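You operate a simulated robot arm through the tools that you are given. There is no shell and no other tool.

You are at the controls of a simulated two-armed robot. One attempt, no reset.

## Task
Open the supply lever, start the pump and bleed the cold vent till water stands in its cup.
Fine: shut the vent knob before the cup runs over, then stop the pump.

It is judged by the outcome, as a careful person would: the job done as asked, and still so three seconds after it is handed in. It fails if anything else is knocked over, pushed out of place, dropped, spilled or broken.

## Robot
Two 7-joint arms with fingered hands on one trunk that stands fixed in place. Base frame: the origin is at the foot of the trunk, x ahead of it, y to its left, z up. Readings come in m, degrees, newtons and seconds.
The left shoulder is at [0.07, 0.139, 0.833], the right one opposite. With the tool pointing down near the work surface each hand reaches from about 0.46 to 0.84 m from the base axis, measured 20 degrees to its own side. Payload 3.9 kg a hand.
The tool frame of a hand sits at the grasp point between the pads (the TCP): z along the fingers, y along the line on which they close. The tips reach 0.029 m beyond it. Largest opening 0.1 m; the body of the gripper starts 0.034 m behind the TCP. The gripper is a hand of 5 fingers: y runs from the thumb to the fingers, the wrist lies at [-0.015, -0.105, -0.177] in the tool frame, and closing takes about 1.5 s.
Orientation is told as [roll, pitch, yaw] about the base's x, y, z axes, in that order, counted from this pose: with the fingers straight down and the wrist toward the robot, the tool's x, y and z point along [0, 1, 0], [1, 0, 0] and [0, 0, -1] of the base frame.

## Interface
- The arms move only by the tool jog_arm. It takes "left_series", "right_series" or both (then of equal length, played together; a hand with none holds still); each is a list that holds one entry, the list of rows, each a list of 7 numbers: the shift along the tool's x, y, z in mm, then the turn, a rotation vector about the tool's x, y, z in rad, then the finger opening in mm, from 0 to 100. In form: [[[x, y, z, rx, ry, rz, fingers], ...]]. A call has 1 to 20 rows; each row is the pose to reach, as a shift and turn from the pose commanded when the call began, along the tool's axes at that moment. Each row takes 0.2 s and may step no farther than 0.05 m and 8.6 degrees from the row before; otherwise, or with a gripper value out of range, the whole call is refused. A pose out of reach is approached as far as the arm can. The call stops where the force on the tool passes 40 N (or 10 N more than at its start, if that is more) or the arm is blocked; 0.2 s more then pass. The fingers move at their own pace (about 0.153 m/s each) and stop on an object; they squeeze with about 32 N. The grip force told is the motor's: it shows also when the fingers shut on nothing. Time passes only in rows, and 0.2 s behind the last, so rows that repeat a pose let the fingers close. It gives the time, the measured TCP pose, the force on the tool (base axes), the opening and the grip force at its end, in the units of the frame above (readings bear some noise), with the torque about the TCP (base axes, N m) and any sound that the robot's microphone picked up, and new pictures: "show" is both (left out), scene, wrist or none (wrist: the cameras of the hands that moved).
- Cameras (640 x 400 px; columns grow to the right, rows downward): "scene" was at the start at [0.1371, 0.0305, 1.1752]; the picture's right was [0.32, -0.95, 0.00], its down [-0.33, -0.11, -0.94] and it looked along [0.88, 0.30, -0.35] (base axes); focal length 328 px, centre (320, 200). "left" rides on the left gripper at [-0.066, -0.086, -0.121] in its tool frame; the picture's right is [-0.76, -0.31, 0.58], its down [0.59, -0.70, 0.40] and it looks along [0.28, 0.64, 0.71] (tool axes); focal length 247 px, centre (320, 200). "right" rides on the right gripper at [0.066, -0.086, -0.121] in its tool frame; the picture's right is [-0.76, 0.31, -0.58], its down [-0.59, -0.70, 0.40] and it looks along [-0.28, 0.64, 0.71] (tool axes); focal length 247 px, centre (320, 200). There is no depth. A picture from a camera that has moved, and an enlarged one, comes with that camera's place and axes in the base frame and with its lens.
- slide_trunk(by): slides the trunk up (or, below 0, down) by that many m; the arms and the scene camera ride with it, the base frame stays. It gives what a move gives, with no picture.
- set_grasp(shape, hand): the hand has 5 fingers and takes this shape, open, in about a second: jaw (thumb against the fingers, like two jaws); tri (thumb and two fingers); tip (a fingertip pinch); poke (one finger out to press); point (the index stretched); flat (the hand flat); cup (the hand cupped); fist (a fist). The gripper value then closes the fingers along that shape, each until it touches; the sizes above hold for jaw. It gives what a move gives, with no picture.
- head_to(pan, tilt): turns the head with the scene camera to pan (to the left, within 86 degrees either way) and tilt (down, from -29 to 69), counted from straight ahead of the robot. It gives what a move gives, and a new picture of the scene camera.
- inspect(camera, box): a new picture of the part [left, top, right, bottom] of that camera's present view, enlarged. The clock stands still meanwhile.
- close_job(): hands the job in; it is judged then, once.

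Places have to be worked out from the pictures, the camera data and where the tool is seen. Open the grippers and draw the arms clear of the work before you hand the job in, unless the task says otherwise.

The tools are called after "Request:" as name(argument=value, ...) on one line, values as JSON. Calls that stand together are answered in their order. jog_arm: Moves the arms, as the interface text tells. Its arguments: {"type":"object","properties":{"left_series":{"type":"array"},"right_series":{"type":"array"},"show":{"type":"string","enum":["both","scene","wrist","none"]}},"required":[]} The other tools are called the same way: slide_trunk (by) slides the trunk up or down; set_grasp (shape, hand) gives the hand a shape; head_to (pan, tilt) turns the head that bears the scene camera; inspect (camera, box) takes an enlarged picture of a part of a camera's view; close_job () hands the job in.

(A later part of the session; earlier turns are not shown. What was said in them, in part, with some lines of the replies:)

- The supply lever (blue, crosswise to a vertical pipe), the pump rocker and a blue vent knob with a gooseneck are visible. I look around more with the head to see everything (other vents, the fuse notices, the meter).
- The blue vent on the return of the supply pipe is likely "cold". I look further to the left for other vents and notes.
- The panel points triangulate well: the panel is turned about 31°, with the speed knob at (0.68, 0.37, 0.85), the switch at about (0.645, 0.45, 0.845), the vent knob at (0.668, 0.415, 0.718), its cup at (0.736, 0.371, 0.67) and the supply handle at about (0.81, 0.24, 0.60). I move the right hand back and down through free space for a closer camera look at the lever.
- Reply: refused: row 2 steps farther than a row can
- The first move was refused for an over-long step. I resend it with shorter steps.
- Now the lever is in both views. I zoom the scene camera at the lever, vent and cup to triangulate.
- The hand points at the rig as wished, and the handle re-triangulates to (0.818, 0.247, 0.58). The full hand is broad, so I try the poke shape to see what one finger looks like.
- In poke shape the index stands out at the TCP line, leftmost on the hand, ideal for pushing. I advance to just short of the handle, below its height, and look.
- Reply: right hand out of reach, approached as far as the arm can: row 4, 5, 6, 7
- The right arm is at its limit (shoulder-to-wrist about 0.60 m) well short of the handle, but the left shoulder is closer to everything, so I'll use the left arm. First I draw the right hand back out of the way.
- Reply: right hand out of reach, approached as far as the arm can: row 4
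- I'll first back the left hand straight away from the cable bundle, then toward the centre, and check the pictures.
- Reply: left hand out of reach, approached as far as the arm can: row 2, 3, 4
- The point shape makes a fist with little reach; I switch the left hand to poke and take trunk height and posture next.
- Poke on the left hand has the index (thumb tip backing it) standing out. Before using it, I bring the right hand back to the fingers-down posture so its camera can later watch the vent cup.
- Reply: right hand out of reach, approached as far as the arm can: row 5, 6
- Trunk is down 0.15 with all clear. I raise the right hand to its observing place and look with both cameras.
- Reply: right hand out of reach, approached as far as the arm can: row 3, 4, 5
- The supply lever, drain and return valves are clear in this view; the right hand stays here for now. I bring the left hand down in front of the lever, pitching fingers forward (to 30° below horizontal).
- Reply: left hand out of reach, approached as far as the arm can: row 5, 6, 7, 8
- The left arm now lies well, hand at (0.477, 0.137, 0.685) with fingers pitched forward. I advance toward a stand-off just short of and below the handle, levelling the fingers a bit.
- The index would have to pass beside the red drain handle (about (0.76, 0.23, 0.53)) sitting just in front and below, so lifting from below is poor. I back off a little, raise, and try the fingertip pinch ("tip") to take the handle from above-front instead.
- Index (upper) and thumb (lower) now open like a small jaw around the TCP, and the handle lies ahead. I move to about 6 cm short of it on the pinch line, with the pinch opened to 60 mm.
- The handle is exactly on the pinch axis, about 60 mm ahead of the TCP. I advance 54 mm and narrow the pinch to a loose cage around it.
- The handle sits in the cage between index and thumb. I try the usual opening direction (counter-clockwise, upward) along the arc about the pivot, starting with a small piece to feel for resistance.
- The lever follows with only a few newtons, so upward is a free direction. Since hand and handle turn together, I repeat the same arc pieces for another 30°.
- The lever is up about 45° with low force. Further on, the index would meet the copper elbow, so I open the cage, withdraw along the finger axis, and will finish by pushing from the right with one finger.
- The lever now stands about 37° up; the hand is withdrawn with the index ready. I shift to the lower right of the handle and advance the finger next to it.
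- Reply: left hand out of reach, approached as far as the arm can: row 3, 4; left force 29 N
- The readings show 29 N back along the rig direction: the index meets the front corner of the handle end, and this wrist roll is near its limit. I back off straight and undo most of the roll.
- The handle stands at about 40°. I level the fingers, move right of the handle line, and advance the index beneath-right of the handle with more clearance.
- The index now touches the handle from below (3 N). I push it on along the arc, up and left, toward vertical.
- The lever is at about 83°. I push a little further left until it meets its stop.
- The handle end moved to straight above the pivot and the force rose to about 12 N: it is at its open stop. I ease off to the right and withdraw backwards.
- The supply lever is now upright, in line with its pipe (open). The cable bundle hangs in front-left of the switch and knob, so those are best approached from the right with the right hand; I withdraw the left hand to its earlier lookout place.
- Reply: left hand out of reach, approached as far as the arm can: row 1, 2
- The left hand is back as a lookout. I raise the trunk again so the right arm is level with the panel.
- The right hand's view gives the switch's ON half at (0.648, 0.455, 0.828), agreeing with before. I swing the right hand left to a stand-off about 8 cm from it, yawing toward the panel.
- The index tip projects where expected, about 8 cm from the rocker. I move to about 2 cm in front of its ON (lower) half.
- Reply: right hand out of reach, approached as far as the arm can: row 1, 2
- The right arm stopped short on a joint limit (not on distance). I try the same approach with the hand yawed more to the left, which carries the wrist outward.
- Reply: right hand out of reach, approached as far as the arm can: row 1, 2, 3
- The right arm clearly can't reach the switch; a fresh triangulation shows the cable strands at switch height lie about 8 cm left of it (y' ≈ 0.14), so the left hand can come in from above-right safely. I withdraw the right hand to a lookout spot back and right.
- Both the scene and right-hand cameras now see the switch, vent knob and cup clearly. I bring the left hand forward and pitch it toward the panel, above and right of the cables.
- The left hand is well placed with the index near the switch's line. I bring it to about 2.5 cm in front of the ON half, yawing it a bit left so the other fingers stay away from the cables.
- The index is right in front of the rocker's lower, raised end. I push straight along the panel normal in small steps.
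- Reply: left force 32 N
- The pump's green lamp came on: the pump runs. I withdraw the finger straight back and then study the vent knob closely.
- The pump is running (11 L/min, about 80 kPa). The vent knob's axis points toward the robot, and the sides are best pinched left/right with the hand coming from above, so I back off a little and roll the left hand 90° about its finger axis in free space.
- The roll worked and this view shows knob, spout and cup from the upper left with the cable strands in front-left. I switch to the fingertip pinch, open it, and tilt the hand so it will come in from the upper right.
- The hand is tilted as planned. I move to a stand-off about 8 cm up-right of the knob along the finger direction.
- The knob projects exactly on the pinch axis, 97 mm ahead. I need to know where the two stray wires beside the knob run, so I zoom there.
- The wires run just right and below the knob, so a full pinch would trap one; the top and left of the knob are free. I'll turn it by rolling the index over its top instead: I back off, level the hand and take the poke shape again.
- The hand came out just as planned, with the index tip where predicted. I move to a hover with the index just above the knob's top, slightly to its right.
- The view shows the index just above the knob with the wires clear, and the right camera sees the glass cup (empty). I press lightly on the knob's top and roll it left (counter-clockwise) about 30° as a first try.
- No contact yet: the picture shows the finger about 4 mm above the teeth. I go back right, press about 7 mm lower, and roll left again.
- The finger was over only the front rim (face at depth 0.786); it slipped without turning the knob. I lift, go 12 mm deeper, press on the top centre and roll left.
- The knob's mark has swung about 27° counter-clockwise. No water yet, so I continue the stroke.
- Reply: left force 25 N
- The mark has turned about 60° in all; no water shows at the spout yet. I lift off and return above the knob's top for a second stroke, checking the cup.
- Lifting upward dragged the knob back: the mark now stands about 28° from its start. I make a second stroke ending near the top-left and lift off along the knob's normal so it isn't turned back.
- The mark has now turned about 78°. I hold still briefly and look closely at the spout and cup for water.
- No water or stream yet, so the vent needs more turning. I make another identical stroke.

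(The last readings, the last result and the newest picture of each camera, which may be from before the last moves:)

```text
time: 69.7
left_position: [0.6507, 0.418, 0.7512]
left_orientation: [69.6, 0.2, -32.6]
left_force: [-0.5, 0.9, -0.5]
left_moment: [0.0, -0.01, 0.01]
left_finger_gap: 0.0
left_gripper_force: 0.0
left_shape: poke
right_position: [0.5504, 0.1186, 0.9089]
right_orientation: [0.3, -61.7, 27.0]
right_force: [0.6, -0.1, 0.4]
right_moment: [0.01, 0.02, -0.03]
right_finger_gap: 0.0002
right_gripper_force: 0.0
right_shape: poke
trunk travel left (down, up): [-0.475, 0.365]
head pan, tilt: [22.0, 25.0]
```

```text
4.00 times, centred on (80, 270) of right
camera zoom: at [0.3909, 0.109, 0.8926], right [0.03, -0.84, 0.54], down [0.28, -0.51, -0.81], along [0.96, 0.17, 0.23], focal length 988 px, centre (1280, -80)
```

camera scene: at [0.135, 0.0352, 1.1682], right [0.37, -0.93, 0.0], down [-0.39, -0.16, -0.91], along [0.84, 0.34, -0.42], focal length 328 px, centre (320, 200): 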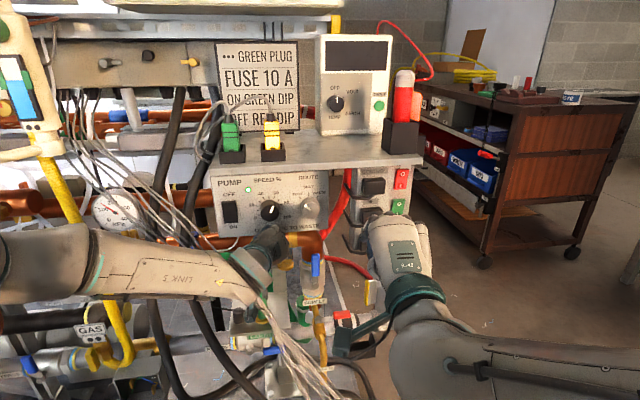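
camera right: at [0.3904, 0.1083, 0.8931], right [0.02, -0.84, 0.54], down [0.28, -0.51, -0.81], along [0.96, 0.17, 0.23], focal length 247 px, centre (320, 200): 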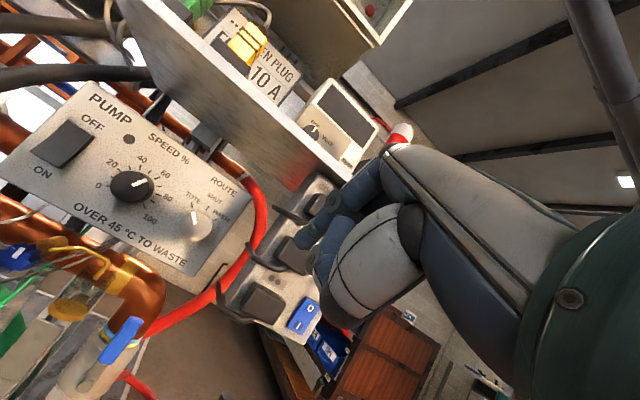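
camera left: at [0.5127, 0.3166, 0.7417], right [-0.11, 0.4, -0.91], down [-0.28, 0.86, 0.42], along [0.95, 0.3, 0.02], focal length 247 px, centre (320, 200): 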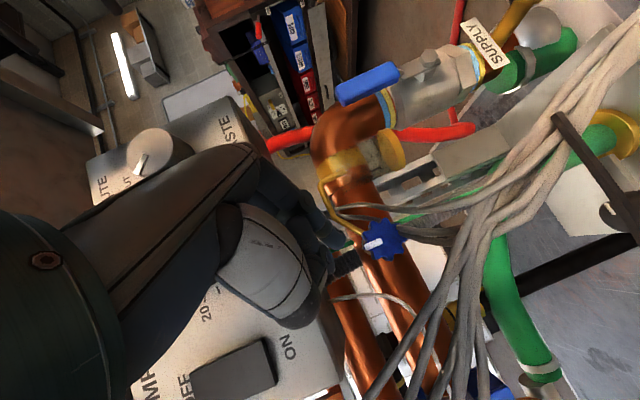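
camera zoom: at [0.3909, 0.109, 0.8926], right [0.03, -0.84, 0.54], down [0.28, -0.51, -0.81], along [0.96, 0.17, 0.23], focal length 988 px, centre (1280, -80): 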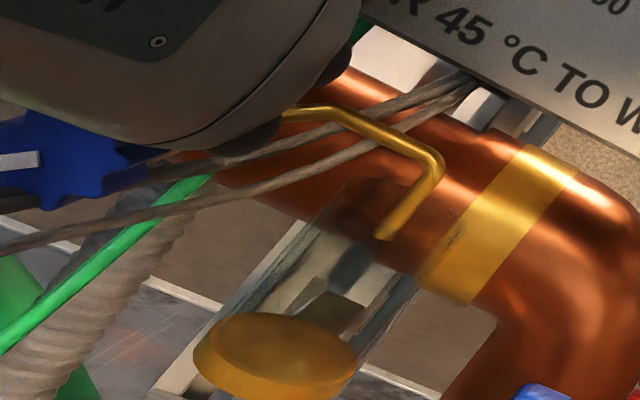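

The mark has turned about 134°. I wait a little over a second without moving and compare the cup.

Request:
jog_arm(left_series=[[[0, 0, 0, 0, 0, 0, 0], [0, 0, 0, 0, 0, 0, 0], [0, 0, 0, 0, 0, 0, 0], [0, 0, 0, 0, 0, 0, 0], [0, 0, 0, 0, 0, 0, 0]]], show="none")

Request:
inspect(camera="right", box=[40, 250, 136, 310])

Request:
inspect(camera="left", box=[280, 90, 408, 170])

Request:
inspect(camera="scene", box=[250, 230, 314, 270])

Request:
inspect(camera="scene", box=[100, 180, 260, 280])

```text
time: 70.9
left_position: [0.6508, 0.4188, 0.7533]
left_orientation: [69.7, 0.1, -32.6]
left_force: [-1.1, 0.9, 0.0]
left_moment: [-0.04, 0.0, 0.01]
left_finger_gap: 0.0
left_gripper_force: 0.1
left_shape: poke
right_position: [0.551, 0.1165, 0.9095]
right_orientation: [0.3, -61.6, 27.0]
right_force: [-0.5, 0.0, -0.2]
right_moment: [0.02, 0.03, 0.03]
right_finger_gap: 0.0001
right_gripper_force: 0.1
right_shape: poke
trunk travel left (down, up): [-0.475, 0.365]
head pan, tilt: [22.0, 25.0]
```

```text
6.67 times, centred on (88, 280) of right
camera zoom: at [0.3908, 0.1091, 0.8929], right [0.03, -0.84, 0.54], down [0.28, -0.51, -0.81], along [0.96, 0.17, 0.23], focal length 1646 px, centre (1867, -333)
```

zoom: 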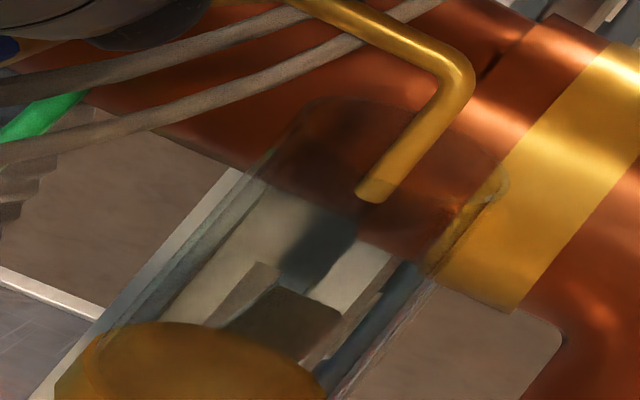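

```text
5.00 times, centred on (344, 130) of left
camera zoom: at [0.5069, 0.3495, 0.7328], right [-0.11, 0.4, -0.91], down [-0.28, 0.86, 0.42], along [0.95, 0.3, 0.02], focal length 1235 px, centre (200, 550)
```

zoom: 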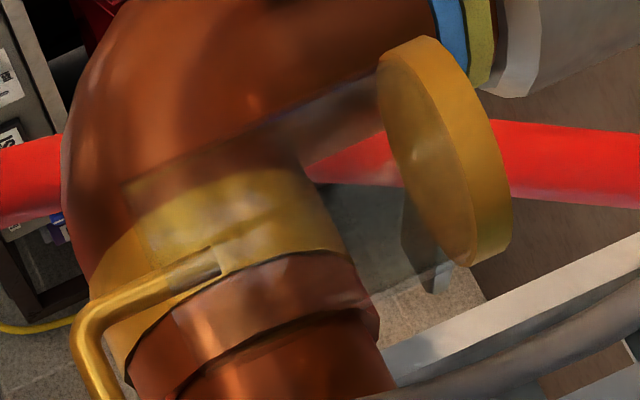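

```text
10.00 times, centred on (282, 250) of scene
camera zoom: at [0.1345, 0.0348, 1.1682], right [0.37, -0.93, 0.0], down [-0.39, -0.16, -0.91], along [0.84, 0.34, -0.42], focal length 3281 px, centre (700, -300)
```

zoom: 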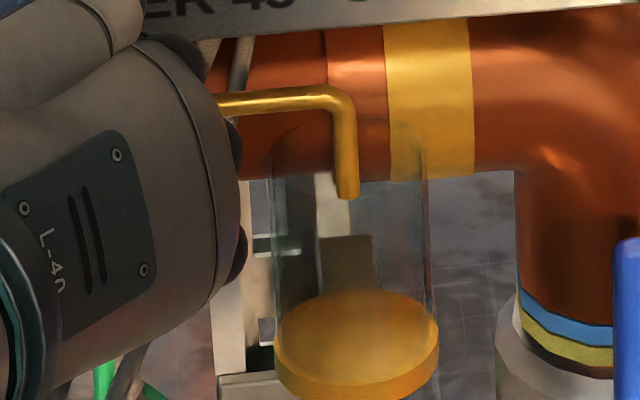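

```text
4.00 times, centred on (180, 230) of scene
camera zoom: at [0.1345, 0.0348, 1.1682], right [0.37, -0.93, 0.0], down [-0.39, -0.16, -0.91], along [0.84, 0.34, -0.42], focal length 1312 px, centre (880, 80)
```

zoom: 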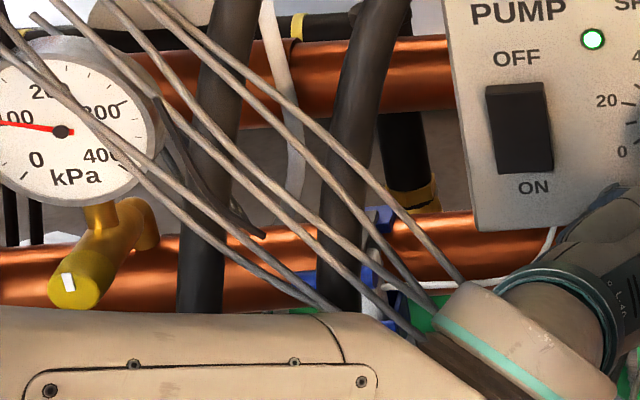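

The scene camera's 10x view shows the glass cup and spout well: still dry. I turn the knob another stroke and look again.

Request:
jog_arm(left_series=[[[2.5, 10, -6.2, 0, 0, 0, 0], [-0.6, 17.2, -8.9, 0, 0, 0, 0], [-7.3, 15.4, -5.5, 0, 0, 0, 0], [-6.7, 9.7, -2.7, 0, 0, 0, 0], [-8.1, 4, 0.8, 0, 0, 0, 0], [0, 0, 0, 0, 0, 0, 0]]], show="none")

Request:
inspect(camera="scene", box=[250, 230, 314, 270])

Request:
inspect(camera="left", box=[256, 180, 416, 280])

```text
time: 72.3
left_position: [0.6509, 0.4191, 0.7503]
left_orientation: [69.8, 0.2, -32.6]
left_force: [-0.2, -0.3, 0.3]
left_moment: [0.0, 0.02, -0.01]
left_finger_gap: 0.0
left_gripper_force: 0.0
left_shape: poke
right_position: [0.5514, 0.118, 0.91]
right_orientation: [0.4, -61.6, 27.0]
right_force: [-0.8, -0.7, -0.2]
right_moment: [0.0, -0.02, 0.01]
right_finger_gap: 0.0002
right_gripper_force: 0.0
right_shape: poke
trunk travel left (down, up): [-0.475, 0.365]
head pan, tilt: [22.0, 25.0]
```

```text
10.00 times, centred on (282, 250) of scene
camera zoom: at [0.1347, 0.0347, 1.168], right [0.37, -0.93, 0.0], down [-0.39, -0.16, -0.91], along [0.84, 0.34, -0.42], focal length 3281 px, centre (700, -300)
```

zoom: 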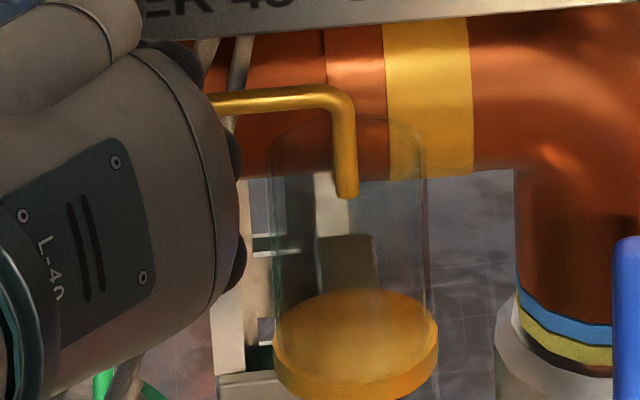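

```text
4.00 times, centred on (336, 230) of left
camera zoom: at [0.5061, 0.3494, 0.7315], right [-0.11, 0.4, -0.91], down [-0.28, 0.87, 0.42], along [0.95, 0.3, 0.02], focal length 988 px, centre (256, 80)
```

zoom: 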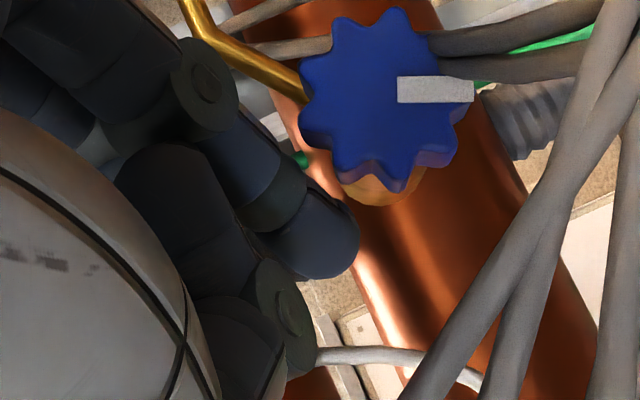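

The mark is now about 155° round, moving only 20° this stroke (possibly its stop). The cup is still dry; perhaps air comes first, so I wait in short pieces and watch.

Request:
jog_arm(left_series=[[[0, 0, 0, 0, 0, 0, 0], [0, 0, 0, 0, 0, 0, 0], [0, 0, 0, 0, 0, 0, 0], [0, 0, 0, 0, 0, 0, 0], [0, 0, 0, 0, 0, 0, 0], [0, 0, 0, 0, 0, 0, 0]]], show="none")

Request:
inspect(camera="scene", box=[250, 230, 314, 270])

Request:
inspect(camera="scene", box=[0, 170, 200, 295])

```text
time: 73.7
left_position: [0.6524, 0.4184, 0.7526]
left_orientation: [69.8, 0.0, -32.6]
left_force: [0.3, -0.6, 0.8]
left_moment: [0.0, 0.01, -0.01]
left_finger_gap: 0.0001
left_gripper_force: 0.0
left_shape: poke
right_position: [0.5507, 0.1189, 0.91]
right_orientation: [0.3, -61.6, 27.0]
right_force: [0.0, -1.2, -0.2]
right_moment: [0.0, 0.02, 0.0]
right_finger_gap: 0.0
right_gripper_force: 0.0
right_shape: poke
trunk travel left (down, up): [-0.475, 0.365]
head pan, tilt: [22.0, 25.0]
```

```text
10.00 times, centred on (282, 250) of scene
camera zoom: at [0.1345, 0.0348, 1.1682], right [0.37, -0.93, 0.0], down [-0.39, -0.16, -0.91], along [0.84, 0.34, -0.42], focal length 3281 px, centre (700, -300)
```

zoom: 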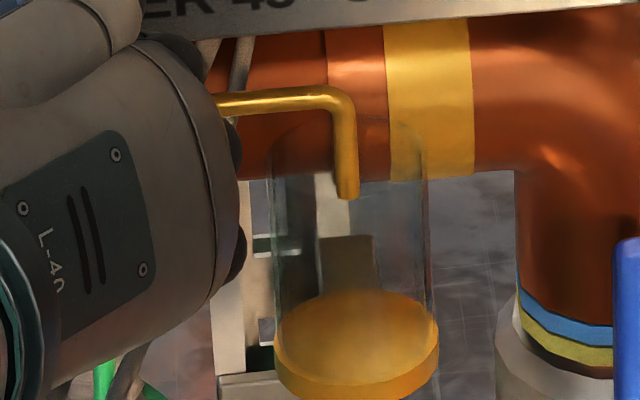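

```text
3.20 times, centred on (100, 232) of scene
camera zoom: at [0.1345, 0.0348, 1.1682], right [0.37, -0.93, 0.0], down [-0.39, -0.16, -0.91], along [0.84, 0.34, -0.42], focal length 1050 px, centre (1024, 96)
```

zoom: 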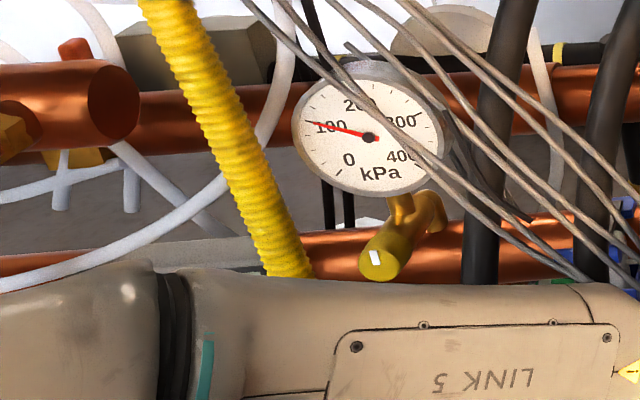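

The gauge creeps up (about 120 kPa), so the system is still filling or venting air. I keep waiting in short pieces, watching the cup.

Request:
jog_arm(left_series=[[[0, 0, 0, 0, 0, 0, 0], [0, 0, 0, 0, 0, 0, 0], [0, 0, 0, 0, 0, 0, 0], [0, 0, 0, 0, 0, 0, 0], [0, 0, 0, 0, 0, 0, 0], [0, 0, 0, 0, 0, 0, 0], [0, 0, 0, 0, 0, 0, 0], [0, 0, 0, 0, 0, 0, 0]]], show="none")

Request:
inspect(camera="scene", box=[250, 230, 314, 270])

Request:
inspect(camera="scene", box=[0, 170, 200, 295])

```text
time: 75.5
left_position: [0.6506, 0.4187, 0.7529]
left_orientation: [69.8, 0.1, -32.5]
left_force: [0.9, -0.3, 0.3]
left_moment: [-0.03, 0.02, -0.01]
left_finger_gap: 0.0
left_gripper_force: 0.0
left_shape: poke
right_position: [0.5499, 0.1182, 0.9112]
right_orientation: [0.2, -61.5, 27.1]
right_force: [0.5, -0.4, 0.6]
right_moment: [0.02, 0.0, 0.01]
right_finger_gap: 0.0
right_gripper_force: 0.1
right_shape: poke
trunk travel left (down, up): [-0.475, 0.365]
head pan, tilt: [22.0, 25.0]
```

```text
10.00 times, centred on (282, 250) of scene
camera zoom: at [0.1345, 0.0348, 1.1682], right [0.37, -0.93, 0.0], down [-0.39, -0.16, -0.91], along [0.84, 0.34, -0.42], focal length 3281 px, centre (700, -300)
```

zoom: 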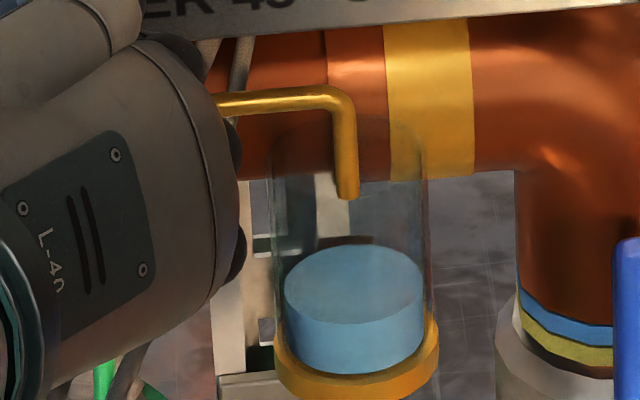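

```text
3.20 times, centred on (100, 232) of scene
camera zoom: at [0.1345, 0.0348, 1.1682], right [0.37, -0.93, 0.0], down [-0.39, -0.16, -0.91], along [0.84, 0.34, -0.42], focal length 1050 px, centre (1024, 96)
```

zoom: 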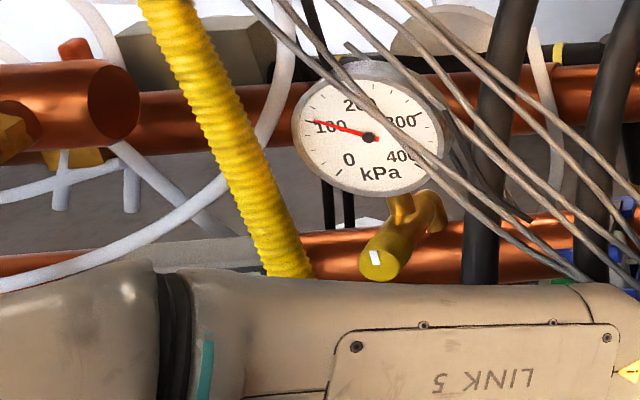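

Water now stands in the cup, about a quarter full. I shut the vent at once with the reverse strokes (pressing top-left and rolling right), two strokes first.

Request:
jog_arm(left_series=[[[-8.1, 4, 0.8, 0, 0, 0, 0], [-7.6, 16.3, -5.9, 0, 0, 0, 0], [-0.6, 17.2, -8.9, 0, 0, 0, 0], [0, 0, 0, 0, 0, 0, 0], [-8.1, 4, 0.8, 0, 0, 0, 0], [-7.6, 16.3, -5.9, 0, 0, 0, 0], [-0.6, 17.2, -8.9, 0, 0, 0, 0], [0, 0, 0, 0, 0, 0, 0]]], show="none")

Request:
inspect(camera="scene", box=[250, 230, 314, 270])

Request:
inspect(camera="left", box=[256, 180, 416, 280])

```text
time: 77.3
left_position: [0.652, 0.4187, 0.7523]
left_orientation: [69.7, 0.2, -32.5]
left_force: [0.4, 1.6, -0.7]
left_moment: [-0.02, -0.02, -0.01]
left_finger_gap: 0.0
left_gripper_force: 0.0
left_shape: poke
right_position: [0.5494, 0.1178, 0.9104]
right_orientation: [0.3, -61.7, 27.0]
right_force: [0.2, -0.5, 0.7]
right_moment: [0.01, 0.01, -0.01]
right_finger_gap: 0.0
right_gripper_force: 0.1
right_shape: poke
trunk travel left (down, up): [-0.475, 0.365]
head pan, tilt: [22.0, 25.0]
```

```text
10.00 times, centred on (282, 250) of scene
camera zoom: at [0.1343, 0.0352, 1.1682], right [0.37, -0.93, 0.0], down [-0.39, -0.16, -0.91], along [0.84, 0.34, -0.42], focal length 3281 px, centre (700, -300)
```

zoom: 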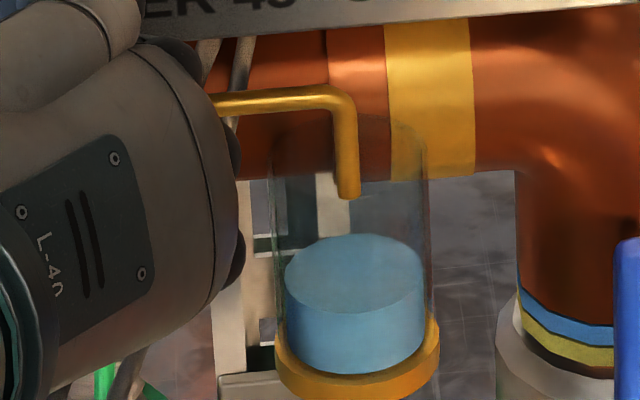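

```text
4.00 times, centred on (336, 230) of left
camera zoom: at [0.5061, 0.35, 0.7322], right [-0.11, 0.4, -0.91], down [-0.28, 0.87, 0.42], along [0.95, 0.3, 0.02], focal length 988 px, centre (256, 80)
```

zoom: 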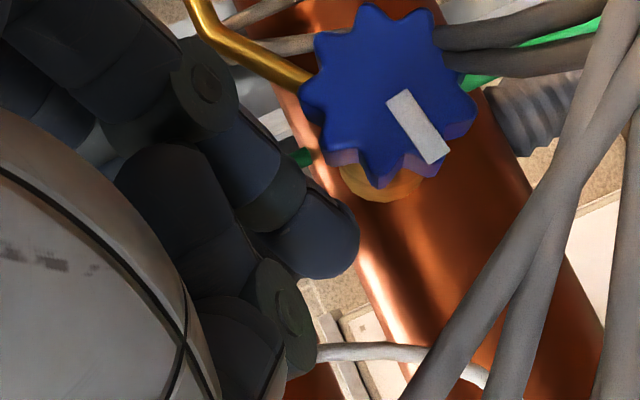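

The water rises only slowly now (about 30 %), and the mark has about 93° left to its start. I continue closing with slightly longer, firmer strokes.

Request:
jog_arm(left_series=[[[-2.6, -3.6, 2.9, 0, 0, 0, 0], [-10, 1.6, 2.8, 0, 0, 0, 0], [-7.7, 8.9, -1.9, 0, 0, 0, 0], [-8.2, 16.3, -5.7, 0, 0, 0, 0], [-0.6, 17.2, -8.9, 0, 0, 0, 0], [-2.6, -3.6, 2.9, 0, 0, 0, 0], [-10, 1.6, 2.8, 0, 0, 0, 0], [-7.7, 8.9, -1.9, 0, 0, 0, 0], [-8.2, 16.3, -5.7, 0, 0, 0, 0], [-0.6, 17.2, -8.9, 0, 0, 0, 0], [0, 0, 0, 0, 0, 0, 0]]], show="none")

Request:
inspect(camera="scene", box=[250, 230, 314, 270])

Request:
inspect(camera="left", box=[256, 180, 416, 280])

```text
time: 79.7
left_position: [0.6512, 0.4183, 0.7512]
left_orientation: [69.7, 0.2, -32.6]
left_force: [0.3, -0.1, 0.0]
left_moment: [0.02, 0.0, -0.01]
left_finger_gap: 0.0
left_gripper_force: 0.0
left_shape: poke
right_position: [0.5509, 0.1202, 0.9105]
right_orientation: [0.1, -61.6, 27.1]
right_force: [-1.0, -0.6, -0.1]
right_moment: [0.0, 0.01, -0.03]
right_finger_gap: 0.0
right_gripper_force: 0.1
right_shape: poke
trunk travel left (down, up): [-0.475, 0.365]
head pan, tilt: [22.0, 25.0]
```

```text
10.00 times, centred on (282, 250) of scene
camera zoom: at [0.1343, 0.0356, 1.1681], right [0.37, -0.93, 0.0], down [-0.39, -0.16, -0.91], along [0.84, 0.34, -0.42], focal length 3281 px, centre (700, -300)
```

zoom: 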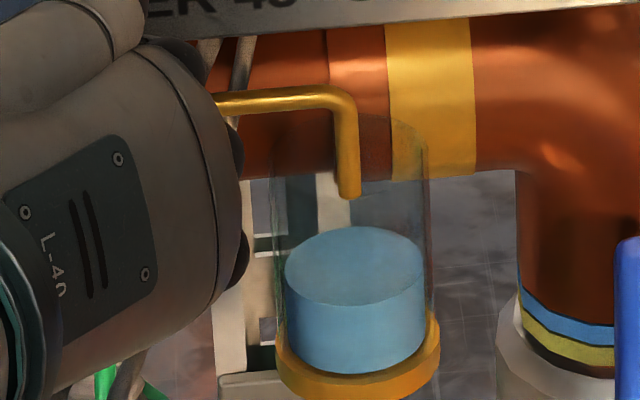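

```text
4.00 times, centred on (336, 230) of left
camera zoom: at [0.5062, 0.3495, 0.7321], right [-0.11, 0.4, -0.91], down [-0.28, 0.87, 0.42], along [0.95, 0.3, 0.02], focal length 988 px, centre (256, 80)
```

zoom: 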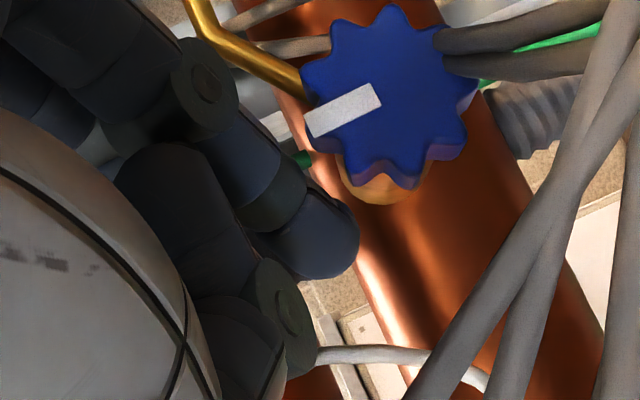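

The mark is back at its starting angle. I give one more closing stroke to be sure it sits on its stop, then compare mark and water level.

Request:
jog_arm(left_series=[[[-2.6, -3.6, 2.9, 0, 0, 0, 0], [-10, 1.6, 2.8, 0, 0, 0, 0], [-7.7, 8.9, -1.9, 0, 0, 0, 0], [-8.2, 16.3, -5.7, 0, 0, 0, 0], [-0.6, 17.2, -8.9, 0, 0, 0, 0]]], show="none")

Request:
inspect(camera="scene", box=[250, 230, 314, 270])

Request:
inspect(camera="left", box=[256, 180, 416, 280])

```text
time: 80.9
left_position: [0.6619, 0.4012, 0.7536]
left_orientation: [69.6, 0.2, -32.7]
left_force: [0.7, 0.2, 0.6]
left_moment: [0.03, -0.03, 0.03]
left_finger_gap: 0.0
left_gripper_force: 0.3
left_shape: poke
right_position: [0.5507, 0.1166, 0.9098]
right_orientation: [0.3, -61.5, 26.9]
right_force: [-0.2, -0.2, 0.3]
right_moment: [0.03, -0.01, 0.01]
right_finger_gap: 0.0001
right_gripper_force: 0.0
right_shape: poke
trunk travel left (down, up): [-0.475, 0.365]
head pan, tilt: [22.0, 25.0]
```

```text
10.00 times, centred on (282, 250) of scene
camera zoom: at [0.1347, 0.0344, 1.168], right [0.37, -0.93, 0.0], down [-0.39, -0.16, -0.91], along [0.84, 0.34, -0.42], focal length 3281 px, centre (700, -300)
```

zoom: 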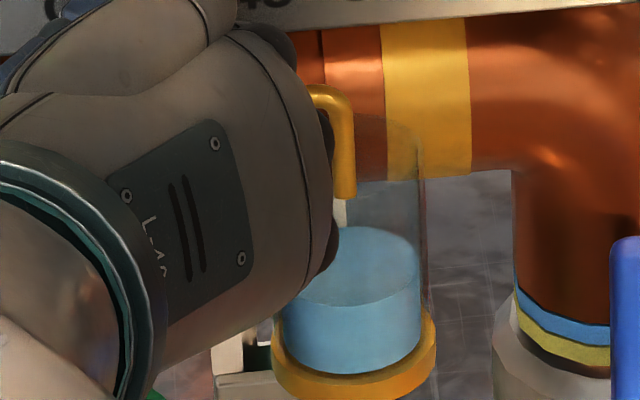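

```text
4.00 times, centred on (336, 230) of left
camera zoom: at [0.5165, 0.3319, 0.7341], right [-0.11, 0.4, -0.91], down [-0.28, 0.87, 0.42], along [0.95, 0.3, 0.02], focal length 988 px, centre (256, 80)
```

zoom: 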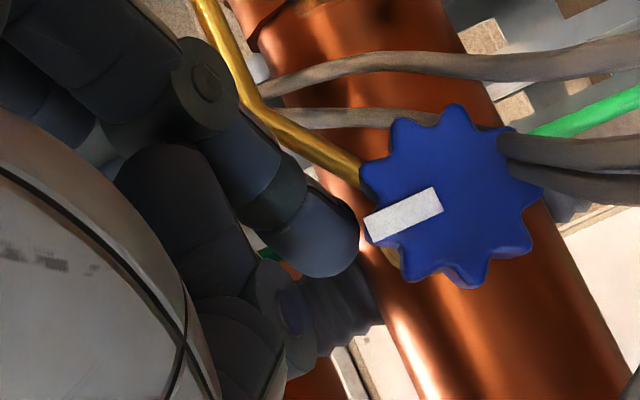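

The mark did not move further and the level is steady: the vent is shut on its stop. I withdraw along the finger and roll the left hand back to the pose used for pressing the switch.

Request:
jog_arm(left_series=[[[0, 0, -40, 0, 0, 0, 0], [0, 0, -80, 0, 0, 0, 0], [0, 0, -118, 0, 0, 0, 0], [5, -7, -118, 0.0055, -0.042, -0.136, 0], [11, -14, -118, 0.011, -0.084, -0.271, 0], [16, -21, -118, 0.0164, -0.126, -0.407, 0], [22, -28, -118, 0.022, -0.168, -0.543, 0], [27, -35, -118, 0.027, -0.21, -0.679, 0], [33, -42, -118, 0.033, -0.252, -0.814, 0], [38, -49, -118, 0.038, -0.294, -0.95, 0], [44, -57, -118, 0.044, -0.336, -1.086, 0], [49, -64, -118, 0.049, -0.378, -1.222, 0], [55, -71, -118, 0.055, -0.42, -1.357, 0], [60, -78, -118, 0.06, -0.462, -1.493, 0]]], show="both")

Request:
inspect(camera="scene", box=[230, 215, 326, 275])

```text
time: 83.9
left_position: [0.548, 0.368, 0.8527]
left_orientation: [-7.5, -50.9, 48.9]
left_force: [0.7, -0.9, 0.2]
left_moment: [0.01, 0.01, -0.03]
left_finger_gap: 0.0
left_gripper_force: 0.1
left_shape: poke
right_position: [0.5504, 0.1176, 0.9097]
right_orientation: [0.3, -61.8, 27.0]
right_force: [-0.1, 0.3, 0.7]
right_moment: [-0.02, 0.01, 0.0]
right_finger_gap: 0.0
right_gripper_force: 0.1
right_shape: poke
trunk travel left (down, up): [-0.475, 0.365]
head pan, tilt: [22.0, 25.0]
camera scene: at [0.1344, 0.0346, 1.1682], right [0.37, -0.93, 0.0], down [-0.39, -0.16, -0.91], along [0.84, 0.34, -0.42], focal length 328 px, centre (320, 200)
camera left: at [0.4849, 0.2194, 0.8666], right [0.74, -0.41, -0.54], down [-0.45, 0.29, -0.84], along [0.5, 0.86, 0.03], focal length 247 px, centre (320, 200)
```

scene: 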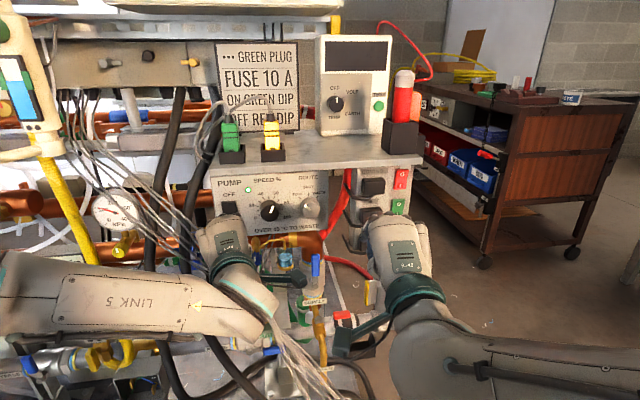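
left: 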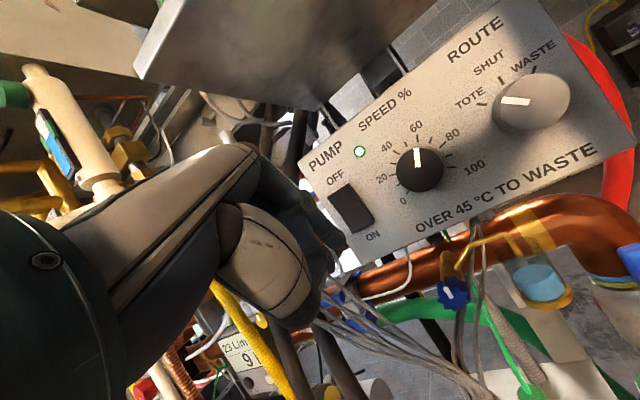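

```text
6.67 times, centred on (278, 245) of scene
camera zoom: at [0.1344, 0.0346, 1.1682], right [0.37, -0.93, 0.0], down [-0.39, -0.16, -0.91], along [0.84, 0.34, -0.42], focal length 2187 px, centre (600, -100)
```

zoom: 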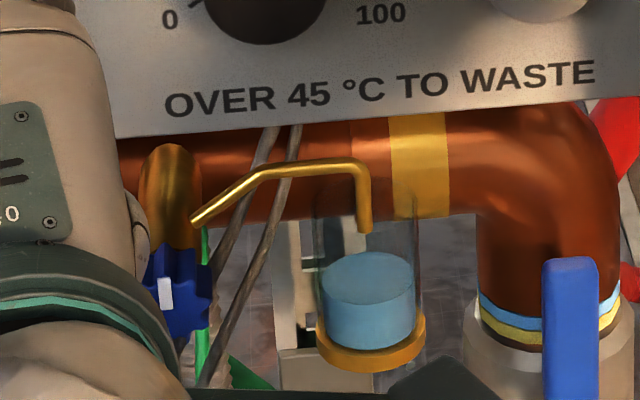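

The vent is shut and the cup holds water well below its rim. I now bring the index in front of the rocker's upper (OFF) half.

Request:
jog_arm(left_series=[[[-1, 31, 24, 0, 0, 0, 0], [-2, 61, 51, 0, 0, 0, 0]]], show="none")

Request:
inspect(camera="left", box=[160, 120, 480, 320])

Request:
inspect(camera="right", box=[0, 60, 240, 210])

```text
time: 84.5
left_position: [0.6063, 0.422, 0.8672]
left_orientation: [-7.3, -50.8, 48.8]
left_force: [1.1, 0.1, -0.2]
left_moment: [-0.01, 0.01, -0.01]
left_finger_gap: 0.0
left_gripper_force: 0.1
left_shape: poke
right_position: [0.5509, 0.1186, 0.9108]
right_orientation: [0.3, -61.5, 27.0]
right_force: [0.0, -0.8, -1.0]
right_moment: [0.03, 0.01, 0.0]
right_finger_gap: 0.0003
right_gripper_force: 0.0
right_shape: poke
trunk travel left (down, up): [-0.475, 0.365]
head pan, tilt: [22.0, 25.0]
```

```text
2.00 times, centred on (320, 220) of left
camera zoom: at [0.5434, 0.2721, 0.8812], right [0.74, -0.41, -0.54], down [-0.45, 0.29, -0.84], along [0.5, 0.86, 0.03], focal length 494 px, centre (320, 160)
```

zoom: 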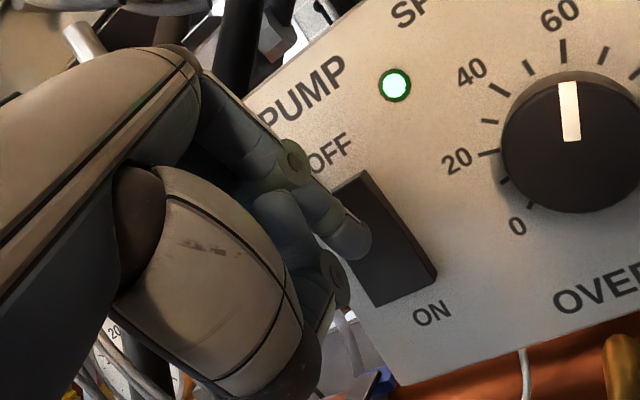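

```text
2.67 times, centred on (120, 135) of right
camera zoom: at [0.3912, 0.1092, 0.8927], right [0.03, -0.84, 0.54], down [0.28, -0.51, -0.81], along [0.96, 0.17, 0.22], focal length 659 px, centre (853, 373)
```

zoom: 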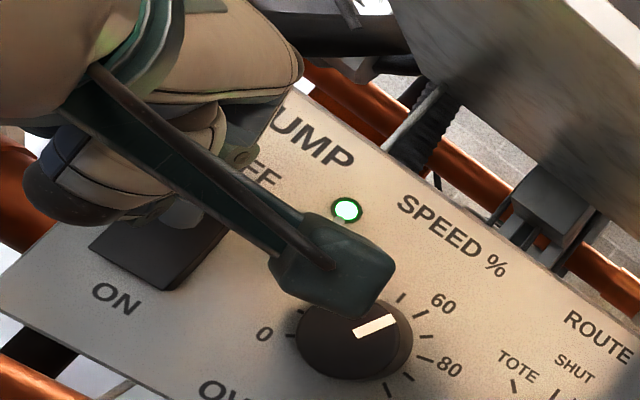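

The index lines up with the upper half of the rocker. I push straight in, as before.

Request:
jog_arm(left_series=[[[-2.2, 6, 7.8, 0, 0, 0, 0], [-4.4, 11.9, 15.5, 0, 0, 0, 0], [-5.6, 14.9, 19.4, 0, 0, 0, 0], [-6.7, 17.9, 23.3, 0, 0, 0, 0]]], show="none")

Request:
inspect(camera="left", box=[160, 120, 480, 320])

```text
time: 85.5
left_position: [0.6265, 0.4327, 0.8702]
left_orientation: [-7.3, -51.0, 48.7]
left_force: [-34.3, -20.1, 0.4]
left_moment: [-0.36, 0.56, 0.06]
left_finger_gap: 0.0001
left_gripper_force: 0.0
left_shape: poke
right_position: [0.546, 0.1157, 0.9135]
right_orientation: [0.4, -62.0, 27.0]
right_force: [-0.3, 0.4, 0.2]
right_moment: [0.02, 0.04, -0.01]
right_finger_gap: 0.0002
right_gripper_force: 0.1
right_shape: poke
trunk travel left (down, up): [-0.475, 0.365]
head pan, tilt: [22.0, 25.0]
```

```text
2.00 times, centred on (320, 220) of left
camera zoom: at [0.5631, 0.284, 0.885], right [0.74, -0.41, -0.54], down [-0.45, 0.29, -0.84], along [0.5, 0.86, 0.03], focal length 494 px, centre (320, 160)
```

zoom: 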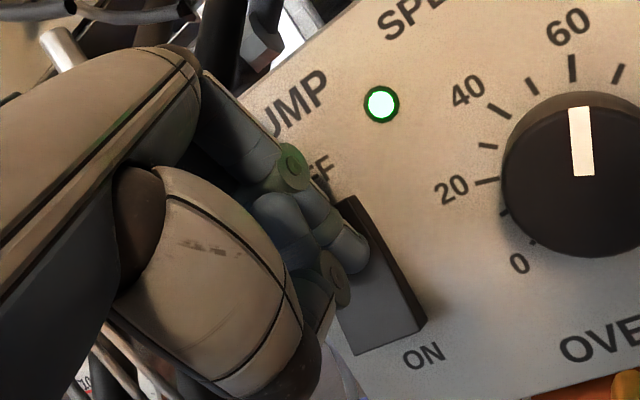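

The lamp is still lit in this picture though the rocker seems to have tilted; I withdraw the finger and check.

Request:
jog_arm(left_series=[[[6, -16, -21, 0, 0, 0, 0], [13, -36, -47, 0, 0, 0, 0]]], show="both")

Request:
inspect(camera="left", box=[260, 110, 420, 210])

```text
time: 86.1
left_position: [0.5783, 0.4086, 0.8664]
left_orientation: [-7.5, -50.7, 49.1]
left_force: [0.2, 0.9, 0.7]
left_moment: [-0.03, -0.06, -0.03]
left_finger_gap: 0.0
left_gripper_force: 0.1
left_shape: poke
right_position: [0.5511, 0.1205, 0.9102]
right_orientation: [-0.1, -61.6, 27.4]
right_force: [-0.3, 0.4, -0.3]
right_moment: [0.02, -0.04, -0.06]
right_finger_gap: 0.0
right_gripper_force: 0.0
right_shape: poke
trunk travel left (down, up): [-0.475, 0.365]
head pan, tilt: [22.0, 25.0]
camera scene: at [0.1346, 0.0383, 1.1681], right [0.38, -0.93, 0.0], down [-0.39, -0.16, -0.91], along [0.84, 0.34, -0.42], focal length 328 px, centre (320, 200)
camera left: at [0.5157, 0.2595, 0.8811], right [0.74, -0.41, -0.54], down [-0.45, 0.29, -0.84], along [0.5, 0.87, 0.03], focal length 247 px, centre (320, 200)
```

scene: 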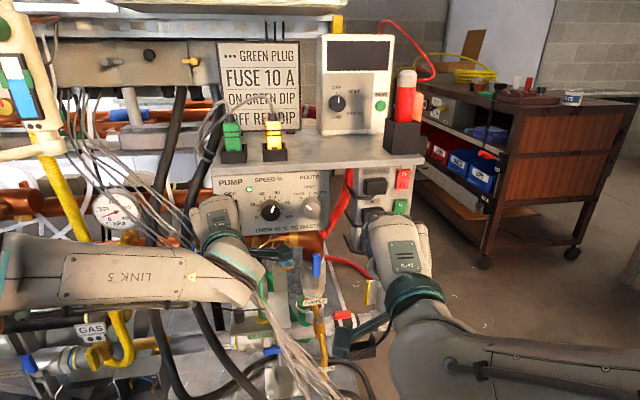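
left: 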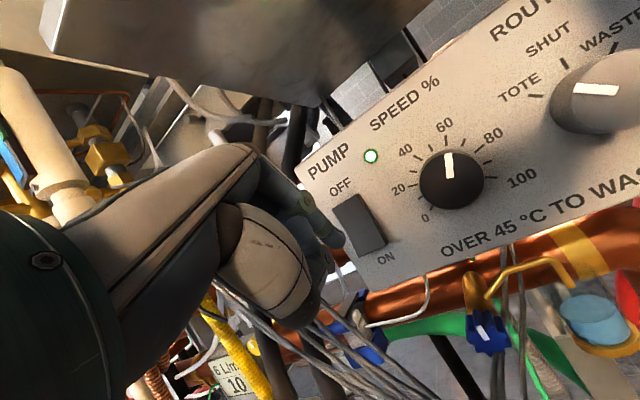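

```text
4.00 times, centred on (340, 160) of left
camera zoom: at [0.5157, 0.2595, 0.8811], right [0.74, -0.41, -0.54], down [-0.45, 0.29, -0.84], along [0.5, 0.87, 0.03], focal length 988 px, centre (240, 360)
```

zoom: 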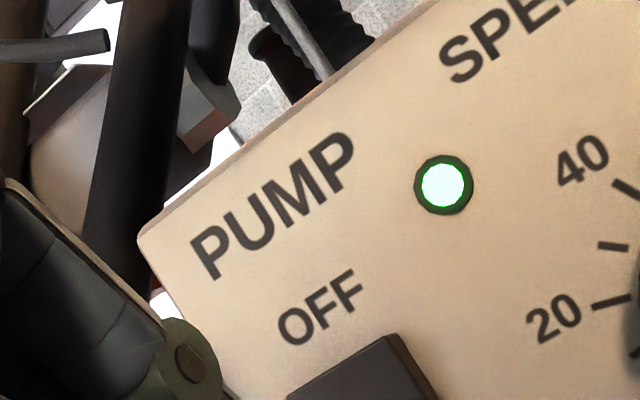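

The flow display has fallen from 23 to about 6 L/min. I zoom on the rocker, lamp and meter, after a short wait, to judge whether it's off.

Request:
jog_arm(left_series=[[[13, -5, -20, 0, 0, 0, 0], [13, -10, -40, 0, 0, 0, 0], [13, -10, -40, 0, 0, 0, 0], [13, -10, -40, 0, 0, 0, 0]]], show="none")

Request:
inspect(camera="left", box=[260, 110, 420, 210])

Request:
inspect(camera="left", box=[160, 320, 320, 400])

Request:
inspect(camera="scene", box=[80, 160, 280, 285])

```text
time: 87.1
left_position: [0.5424, 0.3896, 0.8855]
left_orientation: [-7.2, -50.9, 48.9]
left_force: [0.5, 0.1, 0.3]
left_moment: [-0.02, 0.03, 0.03]
left_finger_gap: 0.0
left_gripper_force: 0.2
left_shape: poke
right_position: [0.5515, 0.1183, 0.9109]
right_orientation: [0.3, -61.6, 27.0]
right_force: [0.0, -0.3, 0.1]
right_moment: [-0.01, 0.04, -0.03]
right_finger_gap: 0.0
right_gripper_force: 0.1
right_shape: poke
trunk travel left (down, up): [-0.475, 0.365]
head pan, tilt: [22.0, 25.0]
```

```text
4.00 times, centred on (340, 160) of left
camera zoom: at [0.4785, 0.2411, 0.8986], right [0.74, -0.41, -0.54], down [-0.45, 0.29, -0.84], along [0.5, 0.86, 0.03], focal length 988 px, centre (240, 360)
```

zoom: 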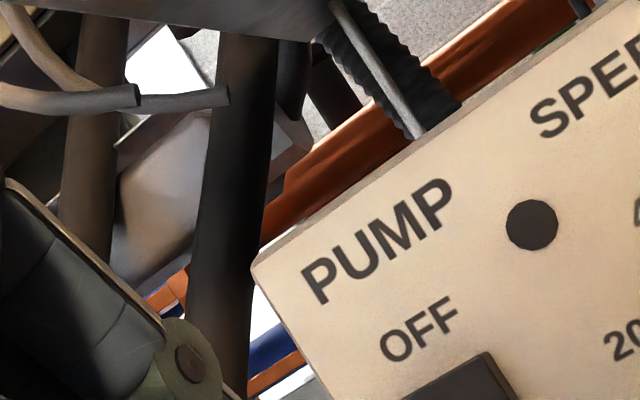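

```text
4.00 times, centred on (240, 360) of left
camera zoom: at [0.4785, 0.2411, 0.8986], right [0.74, -0.41, -0.54], down [-0.45, 0.29, -0.84], along [0.5, 0.86, 0.03], focal length 988 px, centre (640, -440)
```

zoom: 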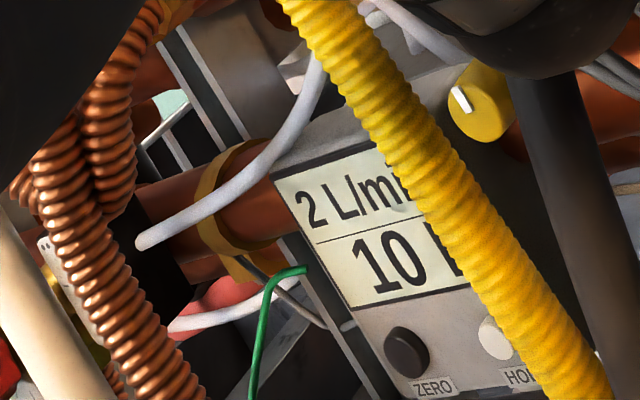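

```text
3.20 times, centred on (180, 222) of scene
camera zoom: at [0.1345, 0.0346, 1.1682], right [0.37, -0.93, 0.0], down [-0.39, -0.16, -0.91], along [0.84, 0.34, -0.42], focal length 1050 px, centre (768, 128)
```

zoom: 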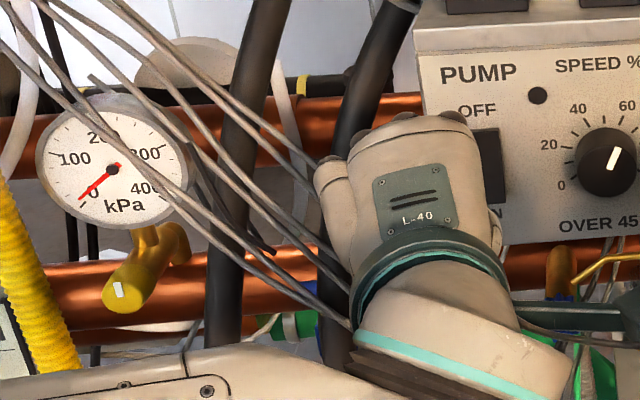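

The lamp is out, the pressure is at zero and the flow is dying away: the pump is off. I draw the left hand back from under the shelf, then both arms back to their resting lookout poses.

Request:
jog_arm(left_series=[[[-9, -6.5, -26, 0.009, -0.09, 0.073, 0], [-18, -13, -52, 0.018, -0.181, 0.147, 0], [-27, -19.5, -77, 0.027, -0.271, 0.22, 0]]], show="scene")

Request:
jog_arm(left_series=[[[-1, 0, -27, 0.109, 0, 0, 0], [-2, 1, -53, 0.218, 0, 0, 0], [-3, 2, -80, 0.327, 0, 0, 0], [-4, 2, -107, 0.437, 0, 0, 0], [-5, 3, -133, 0.546, 0, 0, 0], [-6, 4, -160, 0.655, 0, 0, 0], [-7, 5, -187, 0.764, 0, 0, 0], [-8, 5, -213, 0.873, 0, 0, 0]]], right_series=[[[-13, -2, -13, 0.134, 0, 0, 0], [-27, -3, -25, 0.268, 0, 0, 0], [-40, -5, -38, 0.401, 0, 0, 0], [-53, -7, -50, 0.535, 0, 0, 0], [-67, -8, -63, 0.669, 0, 0, 0], [-80, -10, -75, 0.803, 0, 0, 0], [-93, -12, -88, 0.936, 0, 0, 0], [-107, -13, -100, 1.07, 0, 0, 0]]], show="scene")

```text
time: 87.9
left_position: [0.5056, 0.3223, 0.9196]
left_orientation: [-7.1, -51.0, 28.5]
left_force: [0.4, 0.7, 0.2]
left_moment: [-0.01, -0.03, 0.01]
left_finger_gap: 0.0
left_gripper_force: 0.0
left_shape: poke
right_position: [0.5509, 0.119, 0.9115]
right_orientation: [0.3, -61.7, 27.0]
right_force: [0.0, 0.7, -0.6]
right_moment: [0.01, 0.02, 0.02]
right_finger_gap: 0.0
right_gripper_force: 0.0
right_shape: poke
trunk travel left (down, up): [-0.475, 0.365]
head pan, tilt: [22.0, 25.0]
camera scene: at [0.1343, 0.0349, 1.1683], right [0.37, -0.93, 0.0], down [-0.39, -0.16, -0.91], along [0.84, 0.34, -0.42], focal length 328 px, centre (320, 200)
```

scene: 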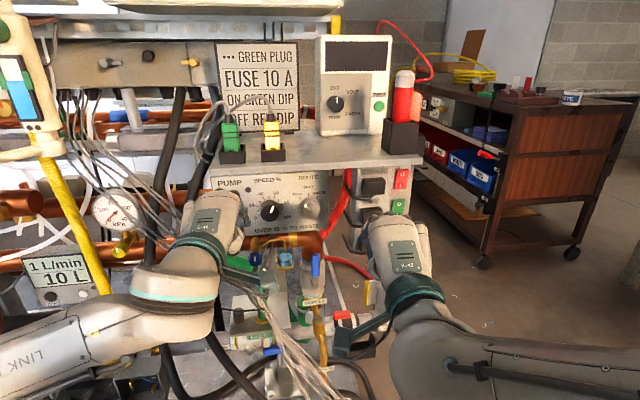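

```text
time: 89.7
left_position: [0.3561, 0.2598, 1.0567]
left_orientation: [-4.2, -1.0, 23.2]
left_force: [1.1, 0.4, 0.2]
left_moment: [0.02, -0.03, 0.0]
left_finger_gap: 0.0002
left_gripper_force: 0.1
left_shape: poke
right_position: [0.5184, -0.0217, 0.9442]
right_orientation: [0.3, -0.2, 27.2]
right_force: [-0.3, -0.2, -0.3]
right_moment: [0.04, 0.03, 0.03]
right_finger_gap: 0.0002
right_gripper_force: 0.0
right_shape: poke
trunk travel left (down, up): [-0.475, 0.365]
head pan, tilt: [22.0, 25.0]
camera scene: at [0.1366, 0.0331, 1.1679], right [0.37, -0.93, 0.0], down [-0.39, -0.16, -0.91], along [0.84, 0.34, -0.42], focal length 328 px, centre (320, 200)
```

scene: 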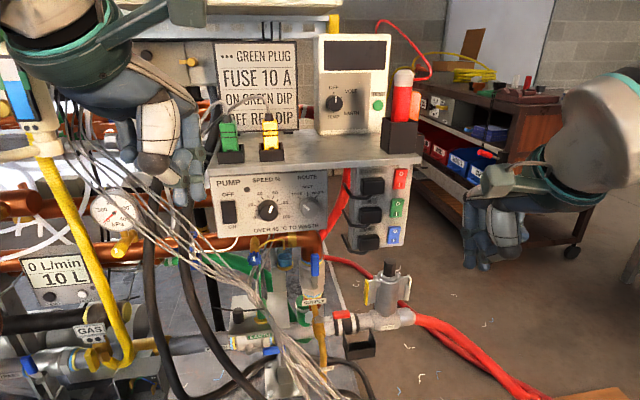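

Flow reads 0 L/min and both arms are clear. I open both hands and check the final state of the lever, switch, knob and cup.

Request:
set_grasp(hand="left", shape="jaw")

Request:
set_grasp(hand="right", shape="jaw")

Request:
inspect(camera="scene", box=[200, 160, 360, 260])

Request:
inspect(camera="scene", box=[230, 225, 342, 295])

Request:
inspect(camera="scene", box=[0, 100, 320, 300])

```text
time: 90.6
left_position: [0.3552, 0.2615, 1.0575]
left_orientation: [-4.5, -1.1, 23.3]
left_force: [0.4, 0.8, -0.1]
left_moment: [-0.01, 0.0, -0.01]
left_finger_gap: 0.1
left_gripper_force: 0.0
left_shape: jaw
right_position: [0.5172, -0.0193, 0.9461]
right_orientation: [0.2, -0.4, 27.2]
right_force: [-1.3, 0.4, -0.4]
right_moment: [0.01, 0.0, 0.0]
right_finger_gap: 0.0001
right_gripper_force: 0.1
right_shape: poke
trunk travel left (down, up): [-0.475, 0.365]
head pan, tilt: [22.0, 25.0]
```

```text
time: 91.5
left_position: [0.3552, 0.2613, 1.0578]
left_orientation: [-4.6, -1.1, 23.2]
left_force: [0.1, 1.2, 0.2]
left_moment: [0.01, -0.02, -0.03]
left_finger_gap: 0.0997
left_gripper_force: 0.1
left_shape: jaw
right_position: [0.5175, -0.0214, 0.9465]
right_orientation: [0.1, -0.4, 27.2]
right_force: [0.5, -0.3, 0.6]
right_moment: [-0.02, -0.02, 0.05]
right_finger_gap: 0.0998
right_gripper_force: 0.1
right_shape: jaw
trunk travel left (down, up): [-0.475, 0.365]
head pan, tilt: [22.0, 25.0]
```

```text
4.00 times, centred on (280, 210) of scene
camera zoom: at [0.1345, 0.0348, 1.1682], right [0.37, -0.93, 0.0], down [-0.39, -0.16, -0.91], along [0.84, 0.34, -0.42], focal length 1312 px, centre (480, 160)
```

zoom: 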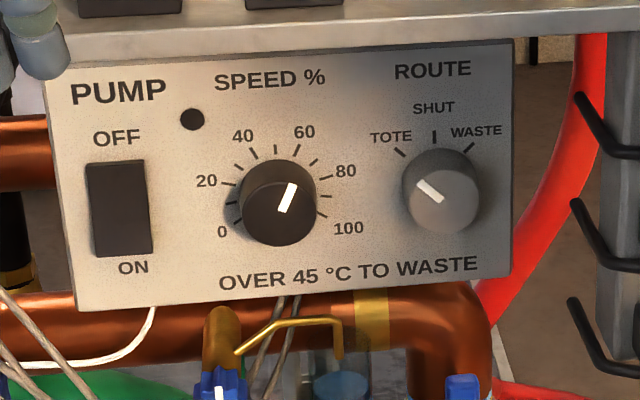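

```text
5.71 times, centred on (286, 260) of scene
camera zoom: at [0.1345, 0.0348, 1.1682], right [0.37, -0.93, 0.0], down [-0.39, -0.16, -0.91], along [0.84, 0.34, -0.42], focal length 1875 px, centre (514, -143)
```

zoom: 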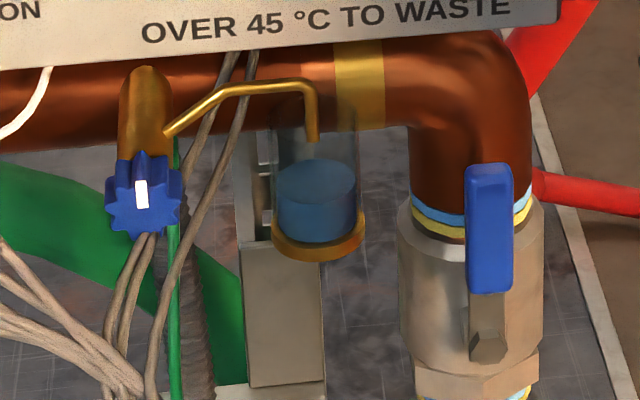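

```text
2.00 times, centred on (160, 200) of scene
camera zoom: at [0.1345, 0.0348, 1.1682], right [0.37, -0.93, 0.0], down [-0.39, -0.16, -0.91], along [0.84, 0.34, -0.42], focal length 656 px, centre (640, 200)
```

zoom: 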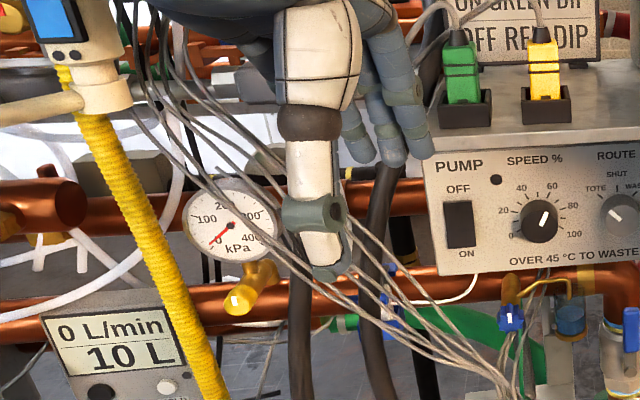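

The end state is as asked:
- The supply lever is open, in line with its pipe.
- The pump rocker is off, the lamp is dark, and flow and pressure read zero.
- The vent knob is shut, with its mark back at the start.
- Water stands in the cup below the rim.
- Both hands are open and clear, and nothing else looks disturbed.

I hand the job in.

Request:
close_job()

```text
The job is handed in.
```

The job is done and handed in; I don't have the judge's result. In the last pictures before hand-in:

- **Supply lever:** open, upright against its stop and in line with the pipe.
- **Pump:** started, then stopped at the end. The lamp is out and both flow and pressure read zero.
- **Cold vent:** bled until the cup was roughly a third full, then shut. The knob's mark is back where it started, and an extra closing stroke didn't move it.
- **Cup:** the level stayed steady after closing, well below the rim, and nothing spilled.

The speed and route knobs look unchanged, and I saw nothing knocked over or moved. Early on, a finger pushed against the end of the lever handle with about 29 N before I backed off. Turning the knob took the finger close to the hanging cables, but the pictures and force readings showed no sign that I touched them. Both hands are open and drawn back.
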